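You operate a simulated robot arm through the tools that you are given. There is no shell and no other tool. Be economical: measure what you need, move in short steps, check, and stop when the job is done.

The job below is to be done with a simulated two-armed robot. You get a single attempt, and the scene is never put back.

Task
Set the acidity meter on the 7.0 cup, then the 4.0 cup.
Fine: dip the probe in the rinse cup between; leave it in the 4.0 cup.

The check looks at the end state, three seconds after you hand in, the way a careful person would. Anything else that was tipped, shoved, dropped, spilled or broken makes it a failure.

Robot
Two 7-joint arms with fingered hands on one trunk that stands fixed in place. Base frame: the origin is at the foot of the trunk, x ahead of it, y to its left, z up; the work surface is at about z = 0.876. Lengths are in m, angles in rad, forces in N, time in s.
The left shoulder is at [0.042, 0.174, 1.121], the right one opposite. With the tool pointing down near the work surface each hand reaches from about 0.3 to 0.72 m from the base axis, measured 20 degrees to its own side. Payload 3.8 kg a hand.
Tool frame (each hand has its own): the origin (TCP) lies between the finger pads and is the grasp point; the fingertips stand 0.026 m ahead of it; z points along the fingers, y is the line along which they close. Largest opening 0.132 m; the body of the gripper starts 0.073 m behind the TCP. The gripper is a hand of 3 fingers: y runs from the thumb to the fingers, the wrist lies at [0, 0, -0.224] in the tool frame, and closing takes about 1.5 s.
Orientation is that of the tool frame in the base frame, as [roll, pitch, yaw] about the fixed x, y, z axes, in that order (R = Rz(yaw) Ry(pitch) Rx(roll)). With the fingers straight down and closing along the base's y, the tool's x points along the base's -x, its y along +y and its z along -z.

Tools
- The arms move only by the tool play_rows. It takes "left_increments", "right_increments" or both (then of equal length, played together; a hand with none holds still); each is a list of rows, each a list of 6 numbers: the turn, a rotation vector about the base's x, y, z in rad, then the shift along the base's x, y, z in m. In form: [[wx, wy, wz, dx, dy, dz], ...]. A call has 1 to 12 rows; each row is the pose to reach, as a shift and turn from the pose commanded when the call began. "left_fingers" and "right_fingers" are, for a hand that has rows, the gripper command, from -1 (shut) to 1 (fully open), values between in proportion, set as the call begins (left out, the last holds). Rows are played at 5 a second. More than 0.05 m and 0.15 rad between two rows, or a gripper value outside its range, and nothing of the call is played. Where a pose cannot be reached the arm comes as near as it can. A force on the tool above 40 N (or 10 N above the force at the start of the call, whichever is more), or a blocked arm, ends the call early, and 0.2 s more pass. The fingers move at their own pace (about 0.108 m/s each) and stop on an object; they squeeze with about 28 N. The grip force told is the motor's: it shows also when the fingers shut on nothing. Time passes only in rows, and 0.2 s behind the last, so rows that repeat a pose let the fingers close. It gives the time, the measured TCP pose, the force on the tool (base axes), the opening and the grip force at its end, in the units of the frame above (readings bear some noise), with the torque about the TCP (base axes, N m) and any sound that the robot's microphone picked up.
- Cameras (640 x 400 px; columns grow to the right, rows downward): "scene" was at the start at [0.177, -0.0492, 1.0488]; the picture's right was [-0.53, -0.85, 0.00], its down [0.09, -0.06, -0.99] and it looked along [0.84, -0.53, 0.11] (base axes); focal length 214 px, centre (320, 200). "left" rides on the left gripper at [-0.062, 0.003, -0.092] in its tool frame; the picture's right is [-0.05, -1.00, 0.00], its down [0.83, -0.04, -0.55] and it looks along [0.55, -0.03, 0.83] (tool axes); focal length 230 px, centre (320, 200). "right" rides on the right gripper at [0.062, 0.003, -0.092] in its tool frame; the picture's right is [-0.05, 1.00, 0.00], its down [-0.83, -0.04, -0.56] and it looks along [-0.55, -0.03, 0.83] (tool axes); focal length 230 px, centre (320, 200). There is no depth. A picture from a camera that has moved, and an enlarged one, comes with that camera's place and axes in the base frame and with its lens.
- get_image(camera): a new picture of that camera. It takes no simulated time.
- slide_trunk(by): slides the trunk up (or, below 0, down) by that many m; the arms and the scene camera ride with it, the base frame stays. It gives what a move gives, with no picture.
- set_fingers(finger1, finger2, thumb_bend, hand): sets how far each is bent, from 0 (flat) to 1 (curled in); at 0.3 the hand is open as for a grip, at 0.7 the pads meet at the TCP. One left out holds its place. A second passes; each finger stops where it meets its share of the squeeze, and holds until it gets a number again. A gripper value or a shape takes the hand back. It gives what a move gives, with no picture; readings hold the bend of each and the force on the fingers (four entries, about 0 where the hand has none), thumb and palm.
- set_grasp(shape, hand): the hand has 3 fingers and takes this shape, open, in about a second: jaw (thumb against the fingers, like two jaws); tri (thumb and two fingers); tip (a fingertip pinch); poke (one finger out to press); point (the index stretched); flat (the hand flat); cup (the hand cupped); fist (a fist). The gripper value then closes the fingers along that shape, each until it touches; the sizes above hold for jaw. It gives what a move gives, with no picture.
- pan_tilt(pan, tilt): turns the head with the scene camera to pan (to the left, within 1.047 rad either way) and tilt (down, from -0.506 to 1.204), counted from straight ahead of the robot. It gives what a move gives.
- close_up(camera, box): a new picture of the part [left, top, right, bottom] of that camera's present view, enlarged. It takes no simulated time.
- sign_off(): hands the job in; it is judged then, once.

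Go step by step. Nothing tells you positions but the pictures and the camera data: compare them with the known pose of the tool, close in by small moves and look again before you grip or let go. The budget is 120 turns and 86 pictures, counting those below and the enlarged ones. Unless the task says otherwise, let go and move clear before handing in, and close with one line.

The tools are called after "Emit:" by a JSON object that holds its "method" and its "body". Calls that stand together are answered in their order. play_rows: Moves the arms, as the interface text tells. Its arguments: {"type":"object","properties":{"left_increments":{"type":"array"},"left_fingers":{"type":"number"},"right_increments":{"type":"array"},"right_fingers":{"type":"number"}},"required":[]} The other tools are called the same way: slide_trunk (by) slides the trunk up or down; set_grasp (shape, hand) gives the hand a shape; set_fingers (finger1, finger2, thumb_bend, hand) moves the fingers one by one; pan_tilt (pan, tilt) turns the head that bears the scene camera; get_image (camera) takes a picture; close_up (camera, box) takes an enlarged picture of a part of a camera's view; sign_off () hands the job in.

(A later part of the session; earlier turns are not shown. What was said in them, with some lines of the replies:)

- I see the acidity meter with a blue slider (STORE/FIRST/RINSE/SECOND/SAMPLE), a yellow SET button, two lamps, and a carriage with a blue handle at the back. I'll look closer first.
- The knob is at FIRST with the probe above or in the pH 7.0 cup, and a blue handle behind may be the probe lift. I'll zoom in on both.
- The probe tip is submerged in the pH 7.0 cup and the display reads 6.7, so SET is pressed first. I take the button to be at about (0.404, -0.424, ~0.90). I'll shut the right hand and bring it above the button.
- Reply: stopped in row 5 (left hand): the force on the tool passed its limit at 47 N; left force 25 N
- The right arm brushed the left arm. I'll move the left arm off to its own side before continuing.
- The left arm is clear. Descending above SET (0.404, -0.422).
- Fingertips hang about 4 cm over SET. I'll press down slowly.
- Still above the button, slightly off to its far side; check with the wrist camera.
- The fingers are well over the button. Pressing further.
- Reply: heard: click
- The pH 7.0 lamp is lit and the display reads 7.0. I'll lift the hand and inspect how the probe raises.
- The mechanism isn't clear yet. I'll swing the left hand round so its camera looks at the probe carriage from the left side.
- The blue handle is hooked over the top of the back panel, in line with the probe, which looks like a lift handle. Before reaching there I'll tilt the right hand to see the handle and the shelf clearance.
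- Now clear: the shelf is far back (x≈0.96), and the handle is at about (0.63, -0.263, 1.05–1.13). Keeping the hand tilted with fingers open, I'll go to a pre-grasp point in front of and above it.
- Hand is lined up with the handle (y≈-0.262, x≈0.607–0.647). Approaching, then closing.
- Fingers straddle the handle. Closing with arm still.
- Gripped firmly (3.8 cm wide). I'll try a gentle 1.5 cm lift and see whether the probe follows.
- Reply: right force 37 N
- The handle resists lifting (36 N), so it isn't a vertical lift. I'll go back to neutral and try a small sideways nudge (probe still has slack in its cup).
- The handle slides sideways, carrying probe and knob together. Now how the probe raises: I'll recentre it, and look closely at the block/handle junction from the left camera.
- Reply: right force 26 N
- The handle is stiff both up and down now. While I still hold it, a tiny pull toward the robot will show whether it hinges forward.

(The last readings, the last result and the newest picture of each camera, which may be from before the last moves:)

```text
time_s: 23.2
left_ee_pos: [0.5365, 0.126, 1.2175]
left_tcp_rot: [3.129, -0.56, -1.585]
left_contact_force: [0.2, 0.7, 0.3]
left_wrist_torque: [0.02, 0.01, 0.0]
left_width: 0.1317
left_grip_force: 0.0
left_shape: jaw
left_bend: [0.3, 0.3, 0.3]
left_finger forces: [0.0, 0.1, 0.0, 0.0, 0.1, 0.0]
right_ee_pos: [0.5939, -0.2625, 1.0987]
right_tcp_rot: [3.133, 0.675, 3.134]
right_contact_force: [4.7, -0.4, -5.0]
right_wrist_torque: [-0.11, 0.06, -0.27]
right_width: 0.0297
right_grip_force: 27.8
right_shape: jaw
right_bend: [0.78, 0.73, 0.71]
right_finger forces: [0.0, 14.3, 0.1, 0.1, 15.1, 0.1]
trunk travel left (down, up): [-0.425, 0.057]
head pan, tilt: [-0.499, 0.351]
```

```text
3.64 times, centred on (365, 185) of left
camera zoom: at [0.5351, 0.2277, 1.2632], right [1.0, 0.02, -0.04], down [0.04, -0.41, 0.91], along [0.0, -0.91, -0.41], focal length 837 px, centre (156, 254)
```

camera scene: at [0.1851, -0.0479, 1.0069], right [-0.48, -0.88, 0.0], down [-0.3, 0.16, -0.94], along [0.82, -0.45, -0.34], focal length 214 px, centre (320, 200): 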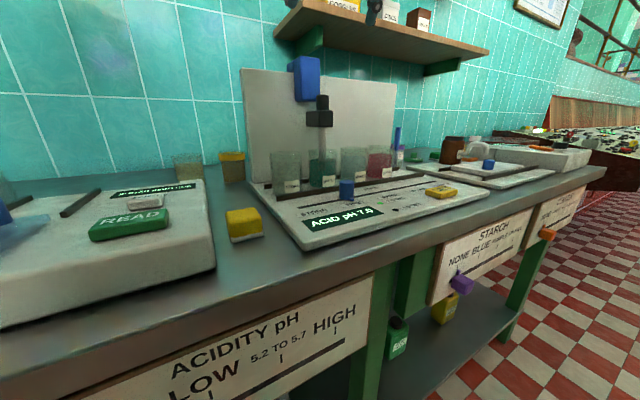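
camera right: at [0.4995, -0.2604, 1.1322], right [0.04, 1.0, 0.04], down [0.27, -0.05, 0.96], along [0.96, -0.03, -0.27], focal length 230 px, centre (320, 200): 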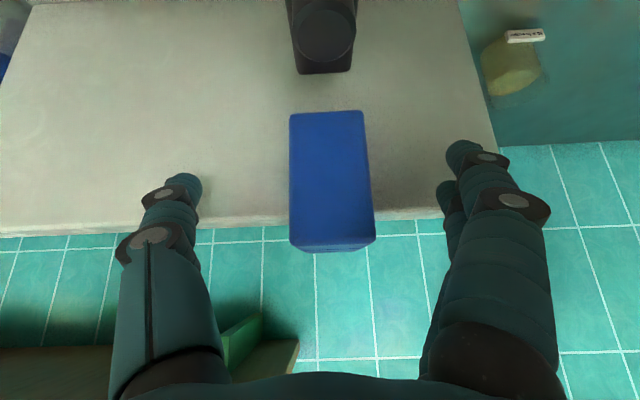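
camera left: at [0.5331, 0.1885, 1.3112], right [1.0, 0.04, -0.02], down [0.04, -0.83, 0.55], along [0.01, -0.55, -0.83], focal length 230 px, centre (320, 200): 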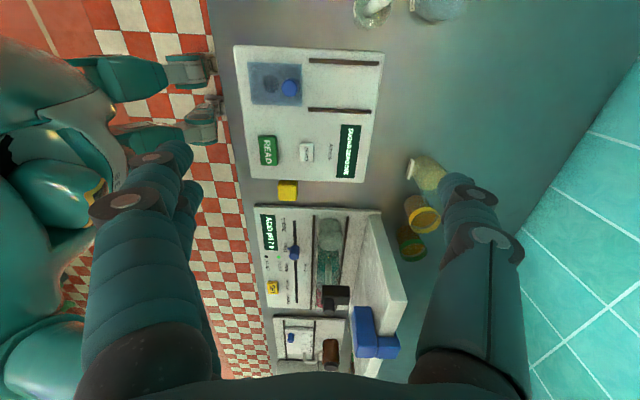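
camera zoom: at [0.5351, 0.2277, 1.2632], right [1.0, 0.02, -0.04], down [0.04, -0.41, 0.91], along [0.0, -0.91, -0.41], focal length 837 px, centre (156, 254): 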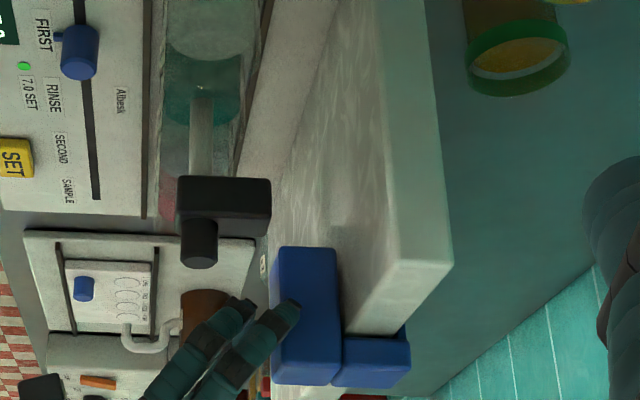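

The handle only travels sideways, so it isn't the lift. The black block with its stem on top of the probe must move vertically. I'll let go, back off, and line the hand up over the stem with a smaller tilt.

Emit:
{"method": "play_rows", "body": {"right_increments": [[0, 0, 0, 0, 0, 0], [0, 0, 0, 0, 0, 0], [0, 0, 0, 0, 0, 0], [0, 0, 0, 0, 0, 0], [0, 0, 0, -0.03, 0, 0.03], [0, 0, 0, -0.055, 0, 0.06], [0, 0.13, 0, -0.055, 0, 0.06], [0, 0.26, 0, -0.05, 0, 0.06], [0, 0.38, 0, -0.04, 0, 0.05], [0, 0.38, 0, -0.03, 0, 0.03], [0, 0.38, 0, -0.022, 0, 0.01], [0, 0.38, 0, -0.022, 0, 0.01]], "right_fingers": 0.5}}

Emit:
{"method": "get_image", "body": {"camera": "right"}}

Emit:
{"method": "close_up", "body": {"camera": "left", "box": [280, 110, 420, 240]}}

Emit:
{"method": "close_up", "body": {"camera": "scene", "box": [230, 20, 430, 200]}}

```text
time_s: 25.8
left_ee_pos: [0.5347, 0.1262, 1.2192]
left_tcp_rot: [3.131, -0.559, -1.591]
left_contact_force: [-0.3, 0.4, -0.5]
left_wrist_torque: [0.01, 0.01, 0.0]
left_width: 0.1318
left_grip_force: 0.0
left_shape: jaw
left_bend: [0.3, 0.3, 0.3]
left_finger forces: [0.0, 0.0, 0.0, 0.1, 0.1, 0.0]
right_ee_pos: [0.5728, -0.2617, 1.1154]
right_tcp_rot: [3.14, 0.306, 3.139]
right_contact_force: [0.0, 0.4, 0.5]
right_wrist_torque: [-0.02, 0.01, 0.01]
right_width: 0.0988
right_grip_force: 0.0
right_shape: jaw
right_bend: [0.64, 0.64, 0.6]
right_finger forces: [0.0, 0.0, 0.1, 0.0, 0.1, 0.0]
trunk travel left (down, up): [-0.425, 0.057]
head pan, tilt: [-0.499, 0.351]
```

```text
53 pictures are left
camera right: at [0.4865, -0.2588, 1.1857], right [0.05, 1.0, 0.02], down [0.63, -0.05, 0.78], along [0.78, -0.03, -0.63], focal length 230 px, centre (320, 200)
```

right: 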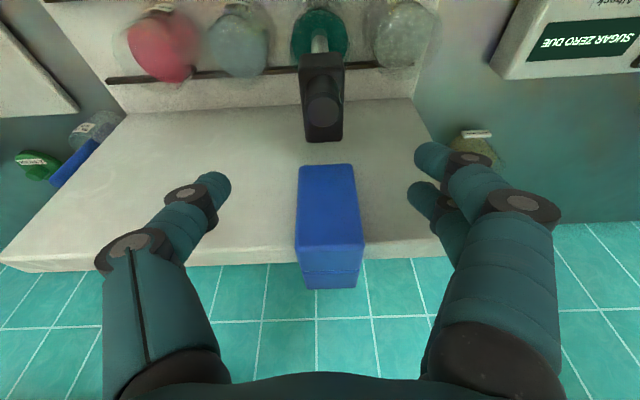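

```text
3.08 times, centred on (350, 175) of left
camera zoom: at [0.5336, 0.2282, 1.2644], right [1.0, 0.02, -0.04], down [0.04, -0.41, 0.91], along [0.01, -0.91, -0.41], focal length 708 px, centre (228, 277)
```

zoom: 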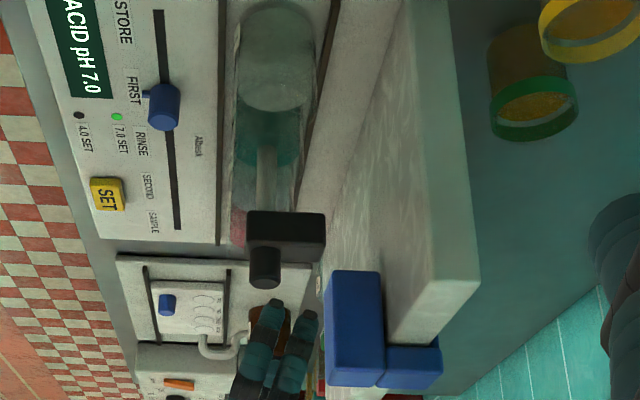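

```text
2.22 times, centred on (330, 110) of scene
camera zoom: at [0.185, -0.0476, 1.0069], right [-0.48, -0.88, 0.0], down [-0.3, 0.16, -0.94], along [0.82, -0.45, -0.34], focal length 477 px, centre (298, 400)
```

zoom: 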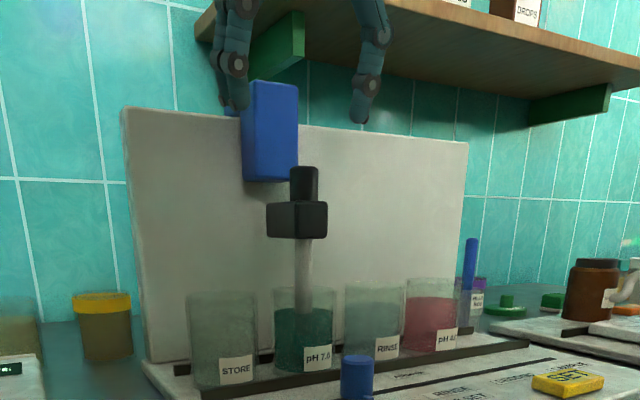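

Stem is at about (0.56, -0.26, top 1.055), block at x 0.55–0.605. Descending around the block with fingers open.

Emit:
{"method": "play_rows", "body": {"right_increments": [[0, 0, 0, 0, -0.001, -0.03], [0, 0, 0, 0, -0.001, -0.055], [0, 0, 0, 0, -0.001, -0.075], [0, 0, 0, 0, -0.001, -0.088], [0, 0, 0, 0, -0.001, -0.088]]}}

Emit:
{"method": "close_up", "body": {"camera": "left", "box": [280, 110, 420, 240]}}

Emit:
{"method": "close_up", "body": {"camera": "scene", "box": [230, 20, 430, 200]}}

```text
time_s: 27.0
left_ee_pos: [0.535, 0.1257, 1.2185]
left_tcp_rot: [3.131, -0.56, -1.587]
left_contact_force: [0.5, 0.0, 0.1]
left_wrist_torque: [0.01, 0.0, 0.0]
left_width: 0.1319
left_grip_force: 0.0
left_shape: jaw
left_bend: [0.3, 0.3, 0.3]
left_finger forces: [0.0, 0.1, 0.0, 0.1, 0.2, 0.1]
right_ee_pos: [0.5714, -0.2634, 1.0259]
right_tcp_rot: [3.139, 0.306, 3.137]
right_contact_force: [-0.2, 0.2, 0.1]
right_wrist_torque: [-0.05, 0.02, -0.03]
right_width: 0.0988
right_grip_force: 0.0
right_shape: jaw
right_bend: [0.64, 0.64, 0.6]
right_finger forces: [0.0, 0.0, 0.1, 0.1, 0.0, 0.0]
trunk travel left (down, up): [-0.425, 0.057]
head pan, tilt: [-0.499, 0.351]
```

```text
3.08 times, centred on (350, 175) of left
camera zoom: at [0.5338, 0.2281, 1.2643], right [1.0, 0.02, -0.04], down [0.04, -0.41, 0.91], along [0.01, -0.91, -0.41], focal length 708 px, centre (228, 277)
```

zoom: 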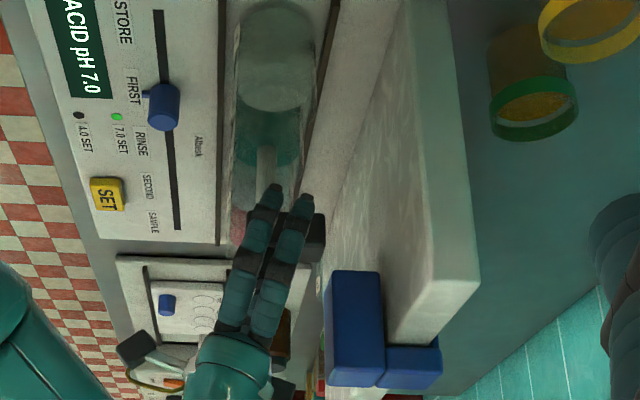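

```text
2.22 times, centred on (330, 110) of scene
camera zoom: at [0.1852, -0.0476, 1.0069], right [-0.48, -0.88, 0.0], down [-0.3, 0.16, -0.94], along [0.82, -0.45, -0.34], focal length 477 px, centre (298, 400)
```

zoom: 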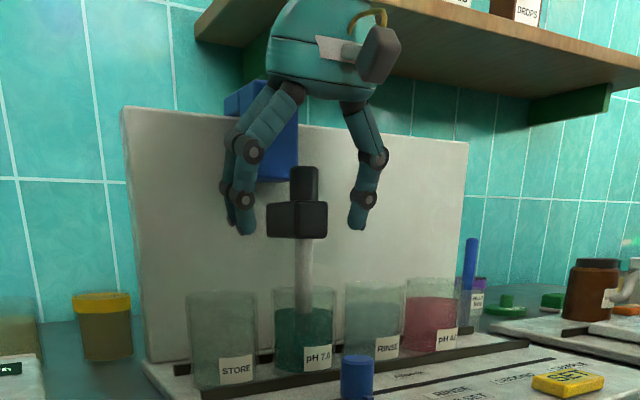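

Fingers straddle the block. Closing, then a small lift test.

Emit:
{"method": "play_rows", "body": {"right_increments": [[0, 0, 0, 0, 0, 0], [0, 0, 0, 0, 0, 0], [0, 0, 0, 0, 0, 0], [0, 0, 0, 0, 0, 0], [0, 0, 0, 0, 0, 0]], "right_fingers": -1}}

Emit:
{"method": "play_rows", "body": {"right_increments": [[0, 0, 0, 0, 0, 0.003], [0, 0, 0, 0, 0, 0.006], [0, 0, 0, 0, 0, 0.009], [0, 0, 0, 0, 0, 0.012], [0, 0, 0, 0, 0, 0.012]]}}

Emit:
{"method": "close_up", "body": {"camera": "scene", "box": [230, 20, 430, 200]}}

```text
time_s: 28.2
left_ee_pos: [0.535, 0.1257, 1.2193]
left_tcp_rot: [3.131, -0.559, -1.585]
left_contact_force: [0.4, 0.5, 0.2]
left_wrist_torque: [-0.04, 0.03, 0.03]
left_width: 0.1318
left_grip_force: 0.1
left_shape: jaw
left_bend: [0.3, 0.3, 0.3]
left_finger forces: [0.1, 0.0, 0.0, 0.0, 0.0, 0.0]
right_ee_pos: [0.5718, -0.2638, 1.0259]
right_tcp_rot: [3.14, 0.306, 3.136]
right_contact_force: [0.7, 1.6, -1.2]
right_wrist_torque: [0.06, 0.0, 0.0]
right_width: 0.0262
right_grip_force: 27.8
right_shape: jaw
right_bend: [0.73, 0.73, 0.7]
right_finger forces: [13.1, 13.1, 0.0, 0.1, 24.7, 0.1]
trunk travel left (down, up): [-0.425, 0.057]
head pan, tilt: [-0.499, 0.351]
```

```text
time_s: 29.4
left_ee_pos: [0.5356, 0.127, 1.2187]
left_tcp_rot: [3.13, -0.56, -1.587]
left_contact_force: [0.2, 0.1, 1.3]
left_wrist_torque: [-0.02, -0.01, 0.01]
left_width: 0.1319
left_grip_force: 0.2
left_shape: jaw
left_bend: [0.3, 0.3, 0.3]
left_finger forces: [0.0, 0.0, 0.0, 0.1, 0.1, 0.0]
right_ee_pos: [0.5717, -0.2628, 1.0375]
right_tcp_rot: [3.138, 0.304, 3.14]
right_contact_force: [4.2, 1.8, -1.2]
right_wrist_torque: [0.08, -0.08, 0.04]
right_width: 0.0264
right_grip_force: 28.0
right_shape: jaw
right_bend: [0.73, 0.73, 0.7]
right_finger forces: [12.9, 13.0, 0.0, 0.0, 24.6, 0.1]
trunk travel left (down, up): [-0.425, 0.057]
head pan, tilt: [-0.499, 0.351]
```

```text
2.22 times, centred on (330, 110) of scene
camera zoom: at [0.1858, -0.0476, 1.0067], right [-0.48, -0.88, 0.0], down [-0.3, 0.16, -0.94], along [0.82, -0.45, -0.34], focal length 477 px, centre (298, 400)
```

zoom: 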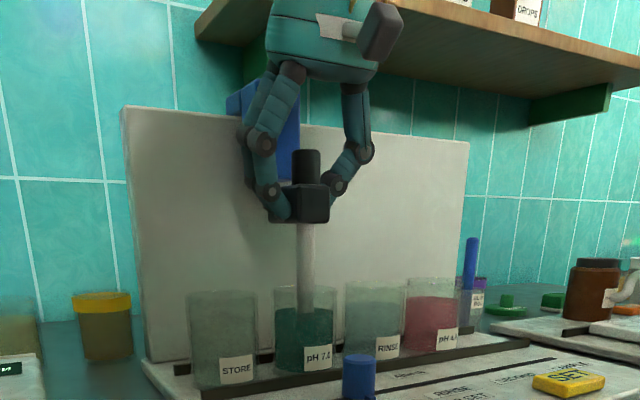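

The block and probe lift freely. Raising until the tip clears the rim.

Emit:
{"method": "play_rows", "body": {"right_increments": [[0, 0, 0, 0, 0, 0.008], [0, 0, 0, 0, 0, 0.016], [0, 0, 0, 0, 0, 0.024], [0, 0, 0, 0, 0, 0.032], [0, 0, 0, 0, 0, 0.04], [0, 0, 0, 0, 0, 0.048], [0, 0, 0, 0, 0, 0.048]]}}

Emit:
{"method": "close_up", "body": {"camera": "scene", "box": [230, 20, 430, 200]}}

```text
time_s: 31.0
left_ee_pos: [0.5352, 0.1254, 1.2191]
left_tcp_rot: [3.129, -0.559, -1.586]
left_contact_force: [0.0, 0.3, -0.3]
left_wrist_torque: [0.01, -0.03, -0.01]
left_width: 0.1319
left_grip_force: 0.0
left_shape: jaw
left_bend: [0.3, 0.3, 0.3]
left_finger forces: [0.0, 0.0, 0.0, 0.0, 0.0, 0.1]
right_ee_pos: [0.5723, -0.2641, 1.0864]
right_tcp_rot: [3.138, 0.303, 3.137]
right_contact_force: [4.8, 1.9, -1.6]
right_wrist_torque: [0.08, -0.08, -0.01]
right_width: 0.0263
right_grip_force: 28.0
right_shape: jaw
right_bend: [0.73, 0.73, 0.7]
right_finger forces: [13.0, 12.9, 0.0, 0.0, 24.7, 0.0]
trunk travel left (down, up): [-0.425, 0.057]
head pan, tilt: [-0.499, 0.351]
```

```text
2.22 times, centred on (330, 110) of scene
camera zoom: at [0.1859, -0.0476, 1.0067], right [-0.48, -0.88, 0.0], down [-0.3, 0.16, -0.94], along [0.82, -0.45, -0.34], focal length 477 px, centre (298, 400)
```

zoom: 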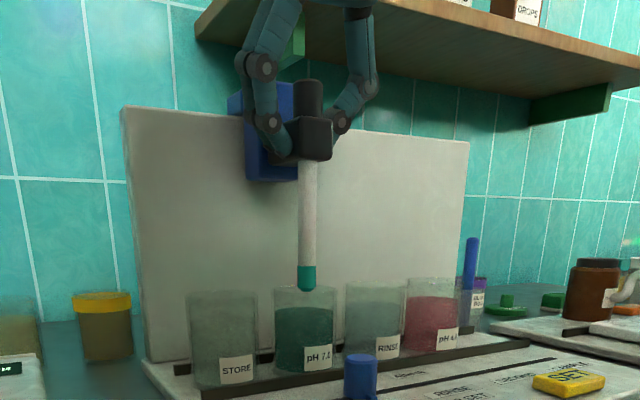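

The tip is about at rim height. Up another 3 cm.

Emit:
{"method": "play_rows", "body": {"right_increments": [[0, 0, 0, 0, 0, 0.008], [0, 0, 0, 0, 0, 0.016], [0, 0, 0, 0, 0, 0.024], [0, 0, 0, 0, 0, 0.03], [0, 0, 0, 0, 0, 0.03]]}}

Emit:
{"method": "close_up", "body": {"camera": "scene", "box": [230, 20, 430, 200]}}

```text
time_s: 32.2
left_ee_pos: [0.5375, 0.1253, 1.2173]
left_tcp_rot: [3.128, -0.558, -1.587]
left_contact_force: [-0.1, 0.1, 0.3]
left_wrist_torque: [-0.01, 0.03, -0.02]
left_width: 0.1316
left_grip_force: 0.1
left_shape: jaw
left_bend: [0.3, 0.3, 0.3]
left_finger forces: [0.0, 0.0, 0.1, 0.1, 0.0, 0.0]
right_ee_pos: [0.5725, -0.2632, 1.1109]
right_tcp_rot: [3.136, 0.295, 3.138]
right_contact_force: [-1.9, 1.9, -33.9]
right_wrist_torque: [-0.05, 0.2, 0.0]
right_width: 0.0241
right_grip_force: 28.6
right_shape: jaw
right_bend: [0.73, 0.73, 0.7]
right_finger forces: [11.5, 11.7, 0.0, 0.1, 21.2, 0.1]
trunk travel left (down, up): [-0.425, 0.057]
head pan, tilt: [-0.499, 0.351]
```

```text
2.22 times, centred on (330, 110) of scene
camera zoom: at [0.1869, -0.0484, 1.0061], right [-0.48, -0.88, 0.0], down [-0.3, 0.17, -0.94], along [0.82, -0.45, -0.35], focal length 477 px, centre (298, 400)
```

zoom: 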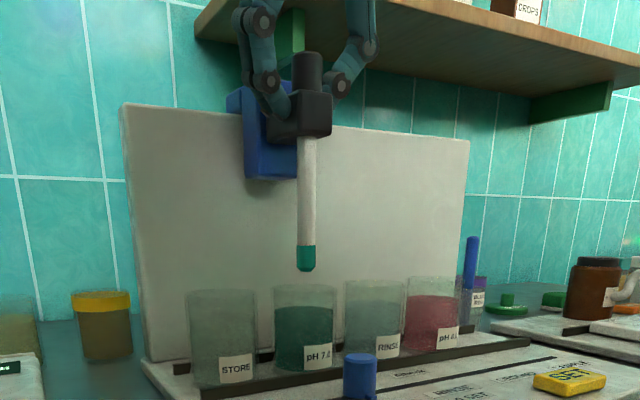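

Upper stop reached and the tip clears the rims by ~1.5 cm. Now slide along to RINSE (about -0.074 in y).

Emit:
{"method": "play_rows", "body": {"right_increments": [[0, 0, 0, 0, 0, -0.003], [0, 0, 0, 0, -0.01, -0.003], [0, 0, 0, 0, -0.022, -0.003], [0, 0, 0, 0, -0.034, -0.003], [0, 0, 0, 0, -0.046, -0.003], [0, 0, 0, 0, -0.058, -0.003], [0, 0, 0, 0, -0.068, -0.003], [0, 0, 0, 0, -0.074, -0.003], [0, 0, 0, 0, -0.074, -0.003]]}}

Emit:
{"method": "close_up", "body": {"camera": "scene", "box": [230, 20, 430, 200]}}

Emit:
{"method": "get_image", "body": {"camera": "right"}}

Emit:
{"method": "close_up", "body": {"camera": "left", "box": [230, 90, 420, 240]}}

```text
time_s: 34.2
left_ee_pos: [0.5369, 0.1247, 1.2195]
left_tcp_rot: [3.129, -0.559, -1.586]
left_contact_force: [0.0, -0.2, -0.2]
left_wrist_torque: [-0.04, 0.01, 0.01]
left_width: 0.1318
left_grip_force: 0.0
left_shape: jaw
left_bend: [0.3, 0.3, 0.3]
left_finger forces: [0.0, 0.0, 0.0, 0.0, 0.0, 0.0]
right_ee_pos: [0.572, -0.339, 1.1101]
right_tcp_rot: [3.136, 0.299, 3.136]
right_contact_force: [-5.1, 0.6, -26.3]
right_wrist_torque: [-0.05, 0.23, 0.01]
right_width: 0.024
right_grip_force: 27.9
right_shape: jaw
right_bend: [0.73, 0.73, 0.7]
right_finger forces: [11.5, 11.6, 0.1, 0.0, 23.3, 0.0]
trunk travel left (down, up): [-0.425, 0.057]
head pan, tilt: [-0.499, 0.351]
```

```text
2.22 times, centred on (330, 110) of scene
camera zoom: at [0.1862, -0.0486, 1.0065], right [-0.48, -0.88, 0.0], down [-0.3, 0.17, -0.94], along [0.82, -0.45, -0.34], focal length 477 px, centre (298, 400)
```

zoom: 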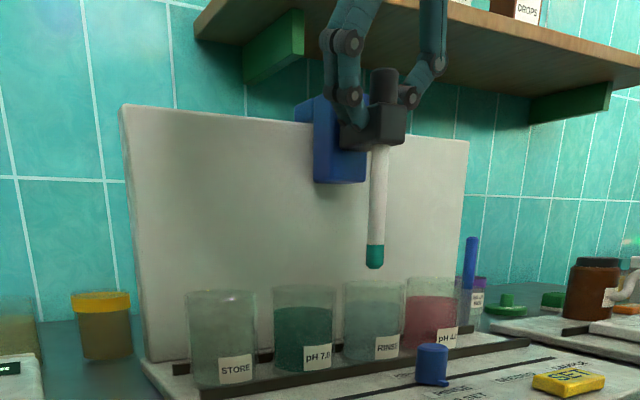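

```text
44 pictures are left
camera right: at [0.4866, -0.3362, 1.1816], right [0.05, 1.0, 0.02], down [0.63, -0.05, 0.78], along [0.78, -0.03, -0.63], focal length 230 px, centre (320, 200)
```

right: 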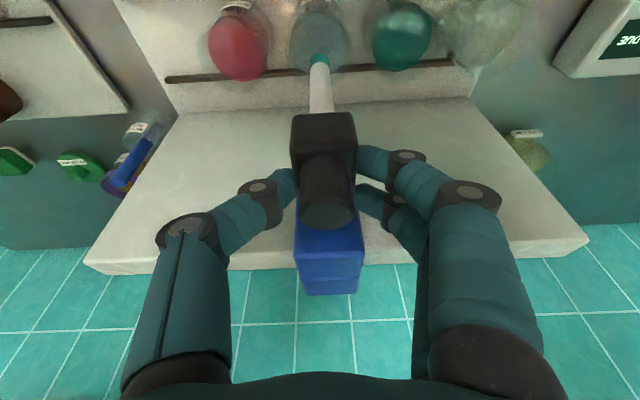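

```text
2.67 times, centred on (325, 165) of left
camera zoom: at [0.5352, 0.2269, 1.2638], right [1.0, 0.02, -0.04], down [0.04, -0.41, 0.91], along [0.0, -0.91, -0.41], focal length 614 px, centre (307, 293)
```

zoom: 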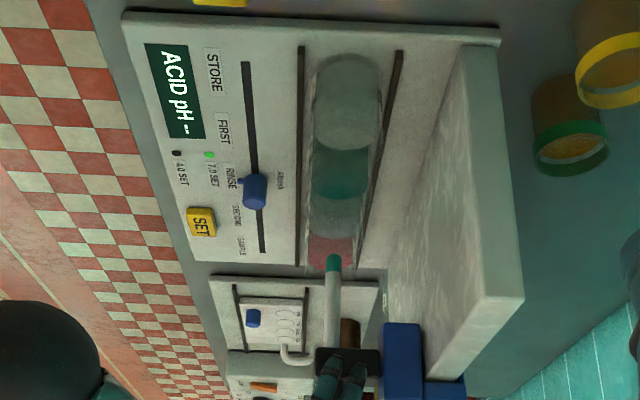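

Display shows "pH --" (in air) and the knob points at RINSE, with the tip over the rinse cup. Dipping.

Emit:
{"method": "play_rows", "body": {"right_increments": [[0, 0, 0, 0, 0, -0.008], [0, 0, 0, 0, 0, -0.018], [0, 0, 0, 0, 0, -0.028], [0, 0, 0, 0, 0, -0.038], [0, 0, 0, 0, 0, -0.048], [0, 0, 0, 0, 0, -0.058], [0, 0, 0, 0, 0, -0.068], [0, 0, 0, 0, 0, -0.076], [0, 0, 0, 0, 0, -0.081], [0, 0, 0, 0, 0, -0.081], [0, 0, 0, 0, 0, -0.081]]}}

Emit:
{"method": "close_up", "body": {"camera": "scene", "box": [230, 80, 430, 240]}}

```text
time_s: 36.6
left_ee_pos: [0.5365, 0.1273, 1.2185]
left_tcp_rot: [3.132, -0.562, -1.587]
left_contact_force: [0.6, 0.5, -1.3]
left_wrist_torque: [0.02, 0.01, -0.02]
left_width: 0.1317
left_grip_force: 0.1
left_shape: jaw
left_bend: [0.3, 0.3, 0.3]
left_finger forces: [0.0, 0.1, 0.0, 0.0, 0.1, 0.0]
right_ee_pos: [0.5714, -0.3374, 1.0329]
right_tcp_rot: [3.139, 0.307, 3.14]
right_contact_force: [6.5, -1.1, 8.3]
right_wrist_torque: [0.02, -0.11, -0.06]
right_width: 0.0245
right_grip_force: 27.5
right_shape: jaw
right_bend: [0.73, 0.73, 0.7]
right_finger forces: [14.3, 13.7, 0.0, 0.0, 29.4, 0.0]
trunk travel left (down, up): [-0.425, 0.057]
head pan, tilt: [-0.499, 0.351]
```

```text
2.50 times, centred on (330, 160) of scene
camera zoom: at [0.1855, -0.0475, 1.0069], right [-0.48, -0.88, 0.0], down [-0.3, 0.16, -0.94], along [0.82, -0.45, -0.34], focal length 536 px, centre (295, 300)
```

zoom: 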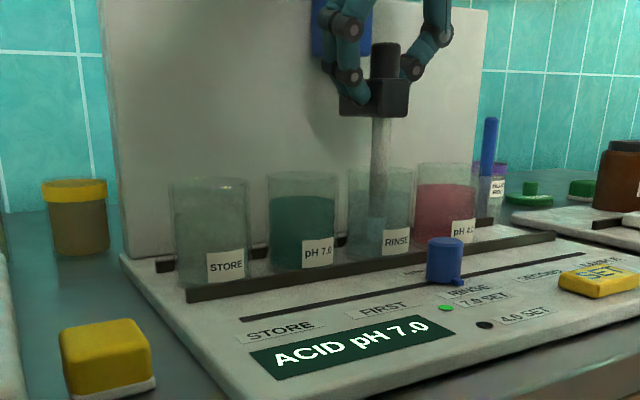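

The probe is dipped in RINSE (reads 7.0). Raise again and move to SECOND.

Emit:
{"method": "play_rows", "body": {"right_increments": [[0, 0, 0, 0, 0, 0.004], [0, 0, 0, 0, 0, 0.004], [0, 0, 0, 0, 0, 0.012], [0, 0, 0, 0, 0, 0.022], [0, 0, 0, 0, 0, 0.032], [0, 0, 0, 0, 0, 0.042], [0, 0, 0, 0, 0, 0.052], [0, 0, 0, 0, 0, 0.062], [0, 0, 0, 0, 0, 0.071], [0, 0, 0, 0, 0, 0.077], [0, 0, 0, 0, 0, 0.077]]}}

Emit:
{"method": "close_up", "body": {"camera": "scene", "box": [230, 80, 430, 240]}}

```text
time_s: 39.0
left_ee_pos: [0.5365, 0.1269, 1.2184]
left_tcp_rot: [3.13, -0.562, -1.587]
left_contact_force: [0.8, -1.0, 0.6]
left_wrist_torque: [-0.01, 0.01, 0.01]
left_width: 0.1318
left_grip_force: 0.0
left_shape: jaw
left_bend: [0.3, 0.3, 0.3]
left_finger forces: [0.0, 0.1, 0.0, 0.1, 0.0, 0.1]
right_ee_pos: [0.5716, -0.3376, 1.1092]
right_tcp_rot: [3.141, 0.304, 3.14]
right_contact_force: [6.9, -1.4, -1.7]
right_wrist_torque: [0.01, -0.07, -0.05]
right_width: 0.0246
right_grip_force: 27.9
right_shape: jaw
right_bend: [0.73, 0.73, 0.7]
right_finger forces: [13.7, 13.2, 0.0, 0.0, 28.5, 0.0]
trunk travel left (down, up): [-0.425, 0.057]
head pan, tilt: [-0.499, 0.351]
```

```text
2.50 times, centred on (330, 160) of scene
camera zoom: at [0.1861, -0.0479, 1.0067], right [-0.48, -0.88, 0.0], down [-0.3, 0.16, -0.94], along [0.82, -0.45, -0.34], focal length 536 px, centre (295, 300)
```

zoom: 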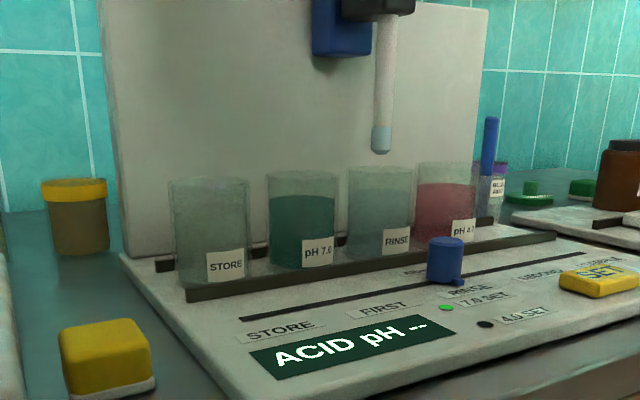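

The tip is washed and clear of the rim. Sliding to SECOND.

Emit:
{"method": "play_rows", "body": {"right_increments": [[0, 0, 0, 0, -0.01, 0], [0, 0, 0, 0, -0.022, 0], [0, 0, 0, 0, -0.034, 0], [0, 0, 0, 0, -0.046, 0], [0, 0, 0, 0, -0.058, 0], [0, 0, 0, 0, -0.068, 0], [0, 0, 0, 0, -0.075, 0], [0, 0, 0, 0, -0.075, 0]]}}

Emit:
{"method": "close_up", "body": {"camera": "scene", "box": [270, 60, 490, 240]}}

Emit:
{"method": "close_up", "body": {"camera": "left", "box": [250, 90, 400, 220]}}

```text
time_s: 40.8
left_ee_pos: [0.5359, 0.1254, 1.2191]
left_tcp_rot: [3.13, -0.559, -1.586]
left_contact_force: [-0.6, 0.4, -0.2]
left_wrist_torque: [0.0, -0.02, -0.02]
left_width: 0.1322
left_grip_force: 0.1
left_shape: jaw
left_bend: [0.3, 0.3, 0.3]
left_finger forces: [0.0, 0.0, 0.0, 0.0, 0.0, 0.0]
right_ee_pos: [0.5726, -0.4139, 1.1087]
right_tcp_rot: [3.139, 0.305, 3.138]
right_contact_force: [2.8, -1.8, -0.4]
right_wrist_torque: [-0.05, -0.02, 0.02]
right_width: 0.0244
right_grip_force: 28.1
right_shape: jaw
right_bend: [0.73, 0.73, 0.7]
right_finger forces: [13.6, 13.4, 0.0, 0.0, 28.4, 0.1]
trunk travel left (down, up): [-0.425, 0.057]
head pan, tilt: [-0.499, 0.351]
```

```text
2.22 times, centred on (380, 150) of scene
camera zoom: at [0.1856, -0.0479, 1.0068], right [-0.48, -0.88, 0.0], down [-0.3, 0.16, -0.94], along [0.82, -0.45, -0.34], focal length 477 px, centre (187, 311)
```

zoom: 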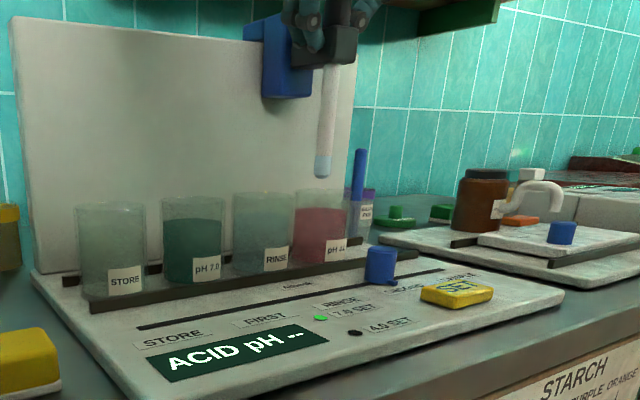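

```text
3.08 times, centred on (325, 155) of left
camera zoom: at [0.5343, 0.2279, 1.2641], right [1.0, 0.02, -0.04], down [0.04, -0.41, 0.91], along [0.01, -0.91, -0.41], focal length 708 px, centre (305, 338)
```

zoom: 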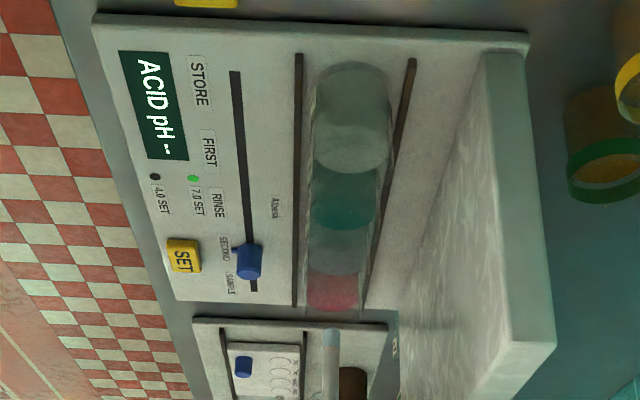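

Knob is at SECOND and the tip is over the pH 4.0 cup. Dipping.

Emit:
{"method": "play_rows", "body": {"right_increments": [[0, 0, 0, 0, 0.001, -0.008], [0, 0, 0, 0, 0.001, -0.018], [0, 0, 0, 0, 0.001, -0.028], [0, 0, 0, 0, 0.001, -0.038], [0, 0, 0, 0, 0.001, -0.048], [0, 0, 0, 0, 0.001, -0.058], [0, 0, 0, 0, 0.001, -0.067], [0, 0, 0, 0, 0.001, -0.073], [0, 0, 0, 0, 0.001, -0.077], [0, 0, 0, 0, 0.001, -0.077]]}}

Emit:
{"method": "close_up", "body": {"camera": "scene", "box": [270, 60, 490, 240]}}

```text
time_s: 43.0
left_ee_pos: [0.5354, 0.1261, 1.2184]
left_tcp_rot: [3.129, -0.56, -1.587]
left_contact_force: [-0.3, -0.8, 0.4]
left_wrist_torque: [0.01, -0.02, -0.01]
left_width: 0.1319
left_grip_force: 0.0
left_shape: jaw
left_bend: [0.3, 0.3, 0.3]
left_finger forces: [0.0, 0.1, 0.0, 0.0, 0.1, 0.1]
right_ee_pos: [0.5715, -0.4113, 1.0332]
right_tcp_rot: [3.138, 0.306, 3.14]
right_contact_force: [2.3, -0.9, 6.3]
right_wrist_torque: [0.03, -0.05, -0.04]
right_width: 0.0245
right_grip_force: 28.6
right_shape: jaw
right_bend: [0.73, 0.73, 0.7]
right_finger forces: [14.2, 13.7, 0.0, 0.0, 29.1, 0.1]
trunk travel left (down, up): [-0.425, 0.057]
head pan, tilt: [-0.499, 0.351]
```

```text
2.22 times, centred on (380, 150) of scene
camera zoom: at [0.1851, -0.0475, 1.007], right [-0.48, -0.88, 0.0], down [-0.3, 0.16, -0.94], along [0.82, -0.45, -0.34], focal length 477 px, centre (187, 311)
```

zoom: 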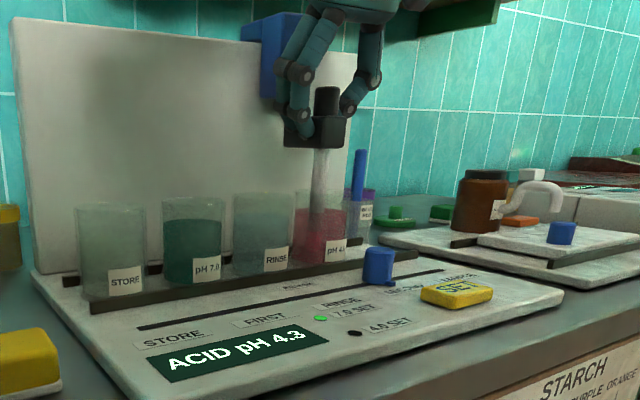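

pH 4.3 shown: the probe is in the 4.0 cup. Releasing gently and rising clear.

Emit:
{"method": "play_rows", "body": {"right_increments": [[0, 0, 0, 0, 0, 0.001], [0, 0, 0, 0, 0, 0.001], [0, 0, 0, 0, 0, 0.001], [0, 0, 0, 0, 0, 0.001], [0, 0, 0, 0, 0, 0.015], [0, 0, 0, 0, 0, 0.035], [0, 0, 0, -0.005, 0, 0.06], [0, 0, 0, -0.015, 0, 0.095], [0, 0.1, 0, -0.045, 0, 0.12], [0, 0.2, 0, -0.08, 0, 0.13], [0, 0.306, 0, -0.115, 0, 0.13], [0, 0.306, 0, -0.115, 0, 0.13]], "right_fingers": 0.5}}

Emit:
{"method": "close_up", "body": {"camera": "scene", "box": [270, 60, 490, 240]}}

```text
time_s: 45.6
left_ee_pos: [0.5344, 0.1255, 1.2181]
left_tcp_rot: [3.13, -0.56, -1.586]
left_contact_force: [-0.5, 0.0, 0.2]
left_wrist_torque: [0.02, 0.0, -0.03]
left_width: 0.1322
left_grip_force: 0.1
left_shape: jaw
left_bend: [0.3, 0.3, 0.3]
left_finger forces: [0.0, 0.1, 0.0, 0.0, 0.0, 0.0]
right_ee_pos: [0.4559, -0.4089, 1.1615]
right_tcp_rot: [3.137, -0.004, 3.14]
right_contact_force: [-0.9, 0.1, 0.3]
right_wrist_torque: [0.02, -0.01, -0.03]
right_width: 0.0987
right_grip_force: 0.1
right_shape: jaw
right_bend: [0.64, 0.64, 0.6]
right_finger forces: [0.0, 0.0, 0.0, 0.0, 0.0, 0.0]
trunk travel left (down, up): [-0.425, 0.057]
head pan, tilt: [-0.499, 0.351]
```

```text
2.22 times, centred on (380, 150) of scene
camera zoom: at [0.1853, -0.0477, 1.0068], right [-0.48, -0.88, 0.0], down [-0.3, 0.16, -0.94], along [0.82, -0.45, -0.34], focal length 477 px, centre (187, 311)
```

zoom: 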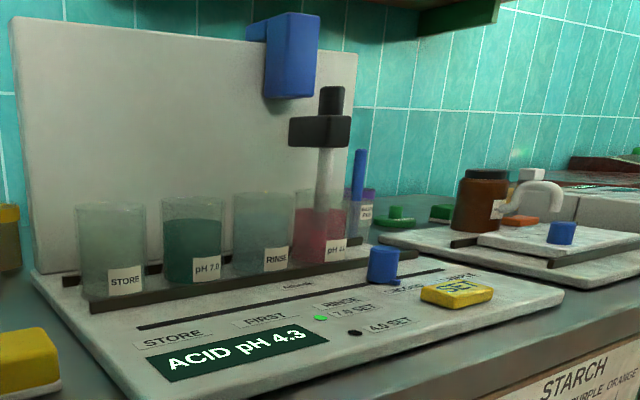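

Released and still reading 4.3 in the 4.0 cup. Now close the fingers and come down over SET, keeping clear of the knob at x≈0.46.

Emit:
{"method": "play_rows", "body": {"right_increments": [[0, 0, 0, -0.03, -0.006, 0], [0, 0, 0, -0.057, -0.013, -0.01], [0, 0, 0, -0.059, -0.013, -0.03], [0, 0, 0, -0.059, -0.013, -0.06], [0, 0, 0, -0.059, -0.013, -0.09], [0, 0, 0, -0.059, -0.013, -0.12], [0, 0, 0, -0.059, -0.013, -0.15], [0, 0, 0, -0.059, -0.013, -0.18], [0, 0, 0, -0.059, -0.013, -0.21], [0, 0, 0, -0.059, -0.013, -0.23], [0, 0, 0, -0.059, -0.013, -0.23]], "right_fingers": -1}}

Emit:
{"method": "close_up", "body": {"camera": "scene", "box": [270, 60, 490, 240]}}

Emit:
{"method": "close_up", "body": {"camera": "right", "box": [220, 60, 420, 220]}}

```text
time_s: 48.0
left_ee_pos: [0.533, 0.1258, 1.2198]
left_tcp_rot: [3.132, -0.56, -1.586]
left_contact_force: [0.1, 0.4, -1.1]
left_wrist_torque: [0.01, -0.01, 0.02]
left_width: 0.132
left_grip_force: 0.1
left_shape: jaw
left_bend: [0.3, 0.3, 0.3]
left_finger forces: [0.0, 0.0, 0.0, 0.1, 0.0, 0.0]
right_ee_pos: [0.3979, -0.423, 0.9333]
right_tcp_rot: [3.138, -0.002, 3.138]
right_contact_force: [-0.4, -0.2, 0.3]
right_wrist_torque: [-0.05, -0.01, 0.01]
right_width: 0.0
right_grip_force: 28.6
right_shape: jaw
right_bend: [0.65, 0.65, 0.67]
right_finger forces: [0.1, 0.0, 0.1, 0.0, 0.0, 0.0]
trunk travel left (down, up): [-0.425, 0.057]
head pan, tilt: [-0.499, 0.351]
```

```text
2.22 times, centred on (380, 150) of scene
camera zoom: at [0.1852, -0.0476, 1.0069], right [-0.48, -0.88, 0.0], down [-0.3, 0.16, -0.94], along [0.82, -0.45, -0.34], focal length 477 px, centre (187, 311)
```

zoom: 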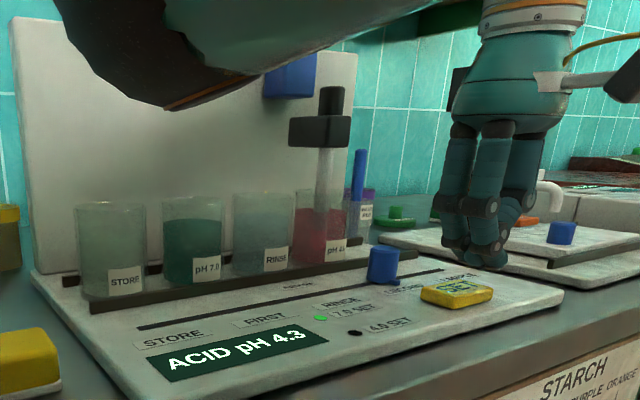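

```text
2.50 times, centred on (320, 140) of right
camera zoom: at [0.3356, -0.4203, 1.026], right [0.06, 1.0, 0.0], down [0.83, -0.05, 0.55], along [0.55, -0.03, -0.83], focal length 575 px, centre (320, 350)
```

zoom: 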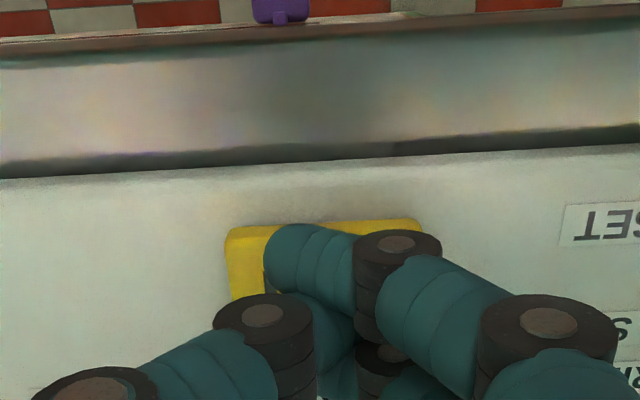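

Positioned over SET just as before; pressing.

Emit:
{"method": "play_rows", "body": {"right_increments": [[0, 0, 0, 0.002, 0.001, -0.008], [0, 0, 0, 0.002, 0.001, -0.016], [0, 0, 0, 0.002, 0.001, -0.021], [0, 0, 0, 0.002, 0.001, -0.025], [0, 0, 0, 0.002, 0.001, -0.028], [0, 0, 0, 0.002, 0.001, -0.028]]}}

Emit:
{"method": "close_up", "body": {"camera": "scene", "box": [270, 60, 490, 240]}}

```text
time_s: 49.4
left_ee_pos: [0.5347, 0.1273, 1.219]
left_tcp_rot: [3.132, -0.56, -1.588]
left_contact_force: [0.4, 0.3, 0.5]
left_wrist_torque: [0.0, 0.0, 0.03]
left_width: 0.132
left_grip_force: 0.0
left_shape: jaw
left_bend: [0.3, 0.3, 0.3]
left_finger forces: [0.0, 0.0, 0.1, 0.1, 0.0, 0.0]
right_ee_pos: [0.4005, -0.4236, 0.9062]
right_tcp_rot: [-3.141, 0.003, 3.139]
right_contact_force: [1.1, -1.3, 18.5]
right_wrist_torque: [-0.01, -0.04, 0.0]
right_width: 0.0
right_grip_force: 28.4
right_shape: jaw
right_bend: [0.66, 0.66, 0.67]
right_finger forces: [0.0, 0.0, 0.0, 0.1, 0.1, 0.0]
trunk travel left (down, up): [-0.425, 0.057]
head pan, tilt: [-0.499, 0.351]
heard: click
```

```text
2.22 times, centred on (380, 150) of scene
camera zoom: at [0.1845, -0.0469, 1.0073], right [-0.48, -0.88, 0.0], down [-0.3, 0.16, -0.94], along [0.82, -0.45, -0.34], focal length 477 px, centre (187, 311)
```

zoom: 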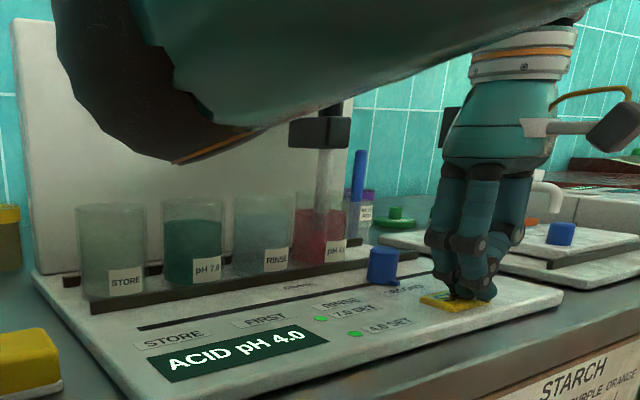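

Both lamps are lit and the display reads 4.0. Lifting the hand clear and checking everything.

Emit:
{"method": "play_rows", "body": {"right_increments": [[0, 0, 0, 0, 0, 0.03], [0, 0, 0, 0, 0, 0.07], [0, 0, 0, -0.005, 0, 0.11], [0, 0, 0, -0.01, -0.01, 0.15], [0, 0, 0, -0.015, -0.02, 0.19], [0, 0, 0, -0.02, -0.03, 0.23], [0, 0, 0, -0.02, -0.03, 0.27], [0, 0, 0, -0.02, -0.03, 0.27]]}}

Emit:
{"method": "get_image", "body": {"camera": "scene"}}

Emit:
{"method": "close_up", "body": {"camera": "scene", "box": [270, 60, 490, 240]}}

Emit:
{"method": "close_up", "body": {"camera": "left", "box": [250, 90, 400, 220]}}

```text
time_s: 51.2
left_ee_pos: [0.5355, 0.126, 1.2181]
left_tcp_rot: [3.13, -0.56, -1.587]
left_contact_force: [0.7, -0.7, 0.6]
left_wrist_torque: [0.01, 0.04, 0.02]
left_width: 0.1318
left_grip_force: 0.1
left_shape: jaw
left_bend: [0.3, 0.3, 0.3]
left_finger forces: [0.1, 0.1, 0.0, 0.0, 0.0, 0.0]
right_ee_pos: [0.3801, -0.4543, 1.176]
right_tcp_rot: [3.139, -0.002, 3.138]
right_contact_force: [0.1, -0.5, 0.4]
right_wrist_torque: [-0.02, 0.0, -0.01]
right_width: 0.0
right_grip_force: 28.8
right_shape: jaw
right_bend: [0.66, 0.66, 0.67]
right_finger forces: [0.0, 0.0, 0.0, 0.1, 0.1, 0.0]
trunk travel left (down, up): [-0.425, 0.057]
head pan, tilt: [-0.499, 0.351]
```

```text
33 pictures are left
camera scene: at [0.1856, -0.048, 1.0067], right [-0.48, -0.88, 0.0], down [-0.3, 0.16, -0.94], along [0.82, -0.45, -0.34], focal length 214 px, centre (320, 200)
```

scene: 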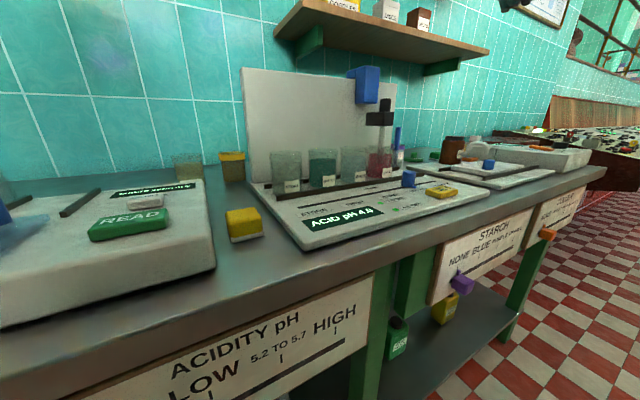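

```text
2.22 times, centred on (380, 150) of scene
camera zoom: at [0.1856, -0.048, 1.0067], right [-0.48, -0.88, 0.0], down [-0.3, 0.16, -0.94], along [0.82, -0.45, -0.34], focal length 477 px, centre (187, 311)
```

zoom: 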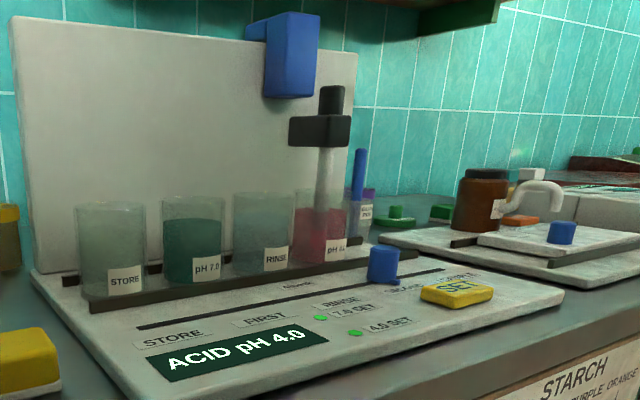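

```text
3.08 times, centred on (325, 155) of left
camera zoom: at [0.5344, 0.2277, 1.2639], right [1.0, 0.02, -0.04], down [0.04, -0.41, 0.91], along [0.01, -0.91, -0.41], focal length 708 px, centre (305, 338)
```

zoom: 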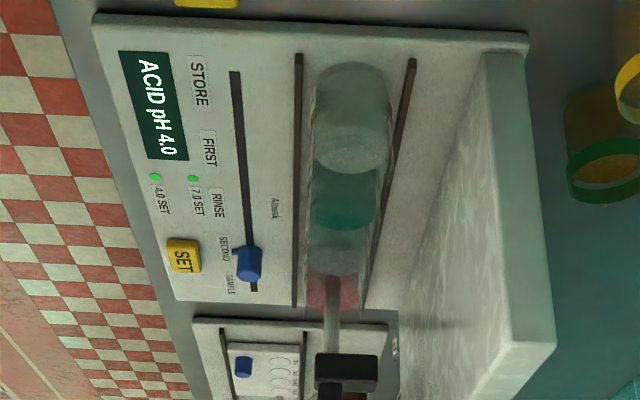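

Both lamps are on, the display reads pH 4.0, the probe rests in the 4.0 cup, the other cups are upright and both hands are clear. Handing in.

Emit:
{"method": "sign_off", "body": {}}

```text
The job is handed in.
```

The acidity meter is set on the 7.0 cup and then the 4.0 cup. I dipped the probe in the rinse cup between them and left it in the 4.0 cup, where the display reads 4.0 with both set lamps lit.
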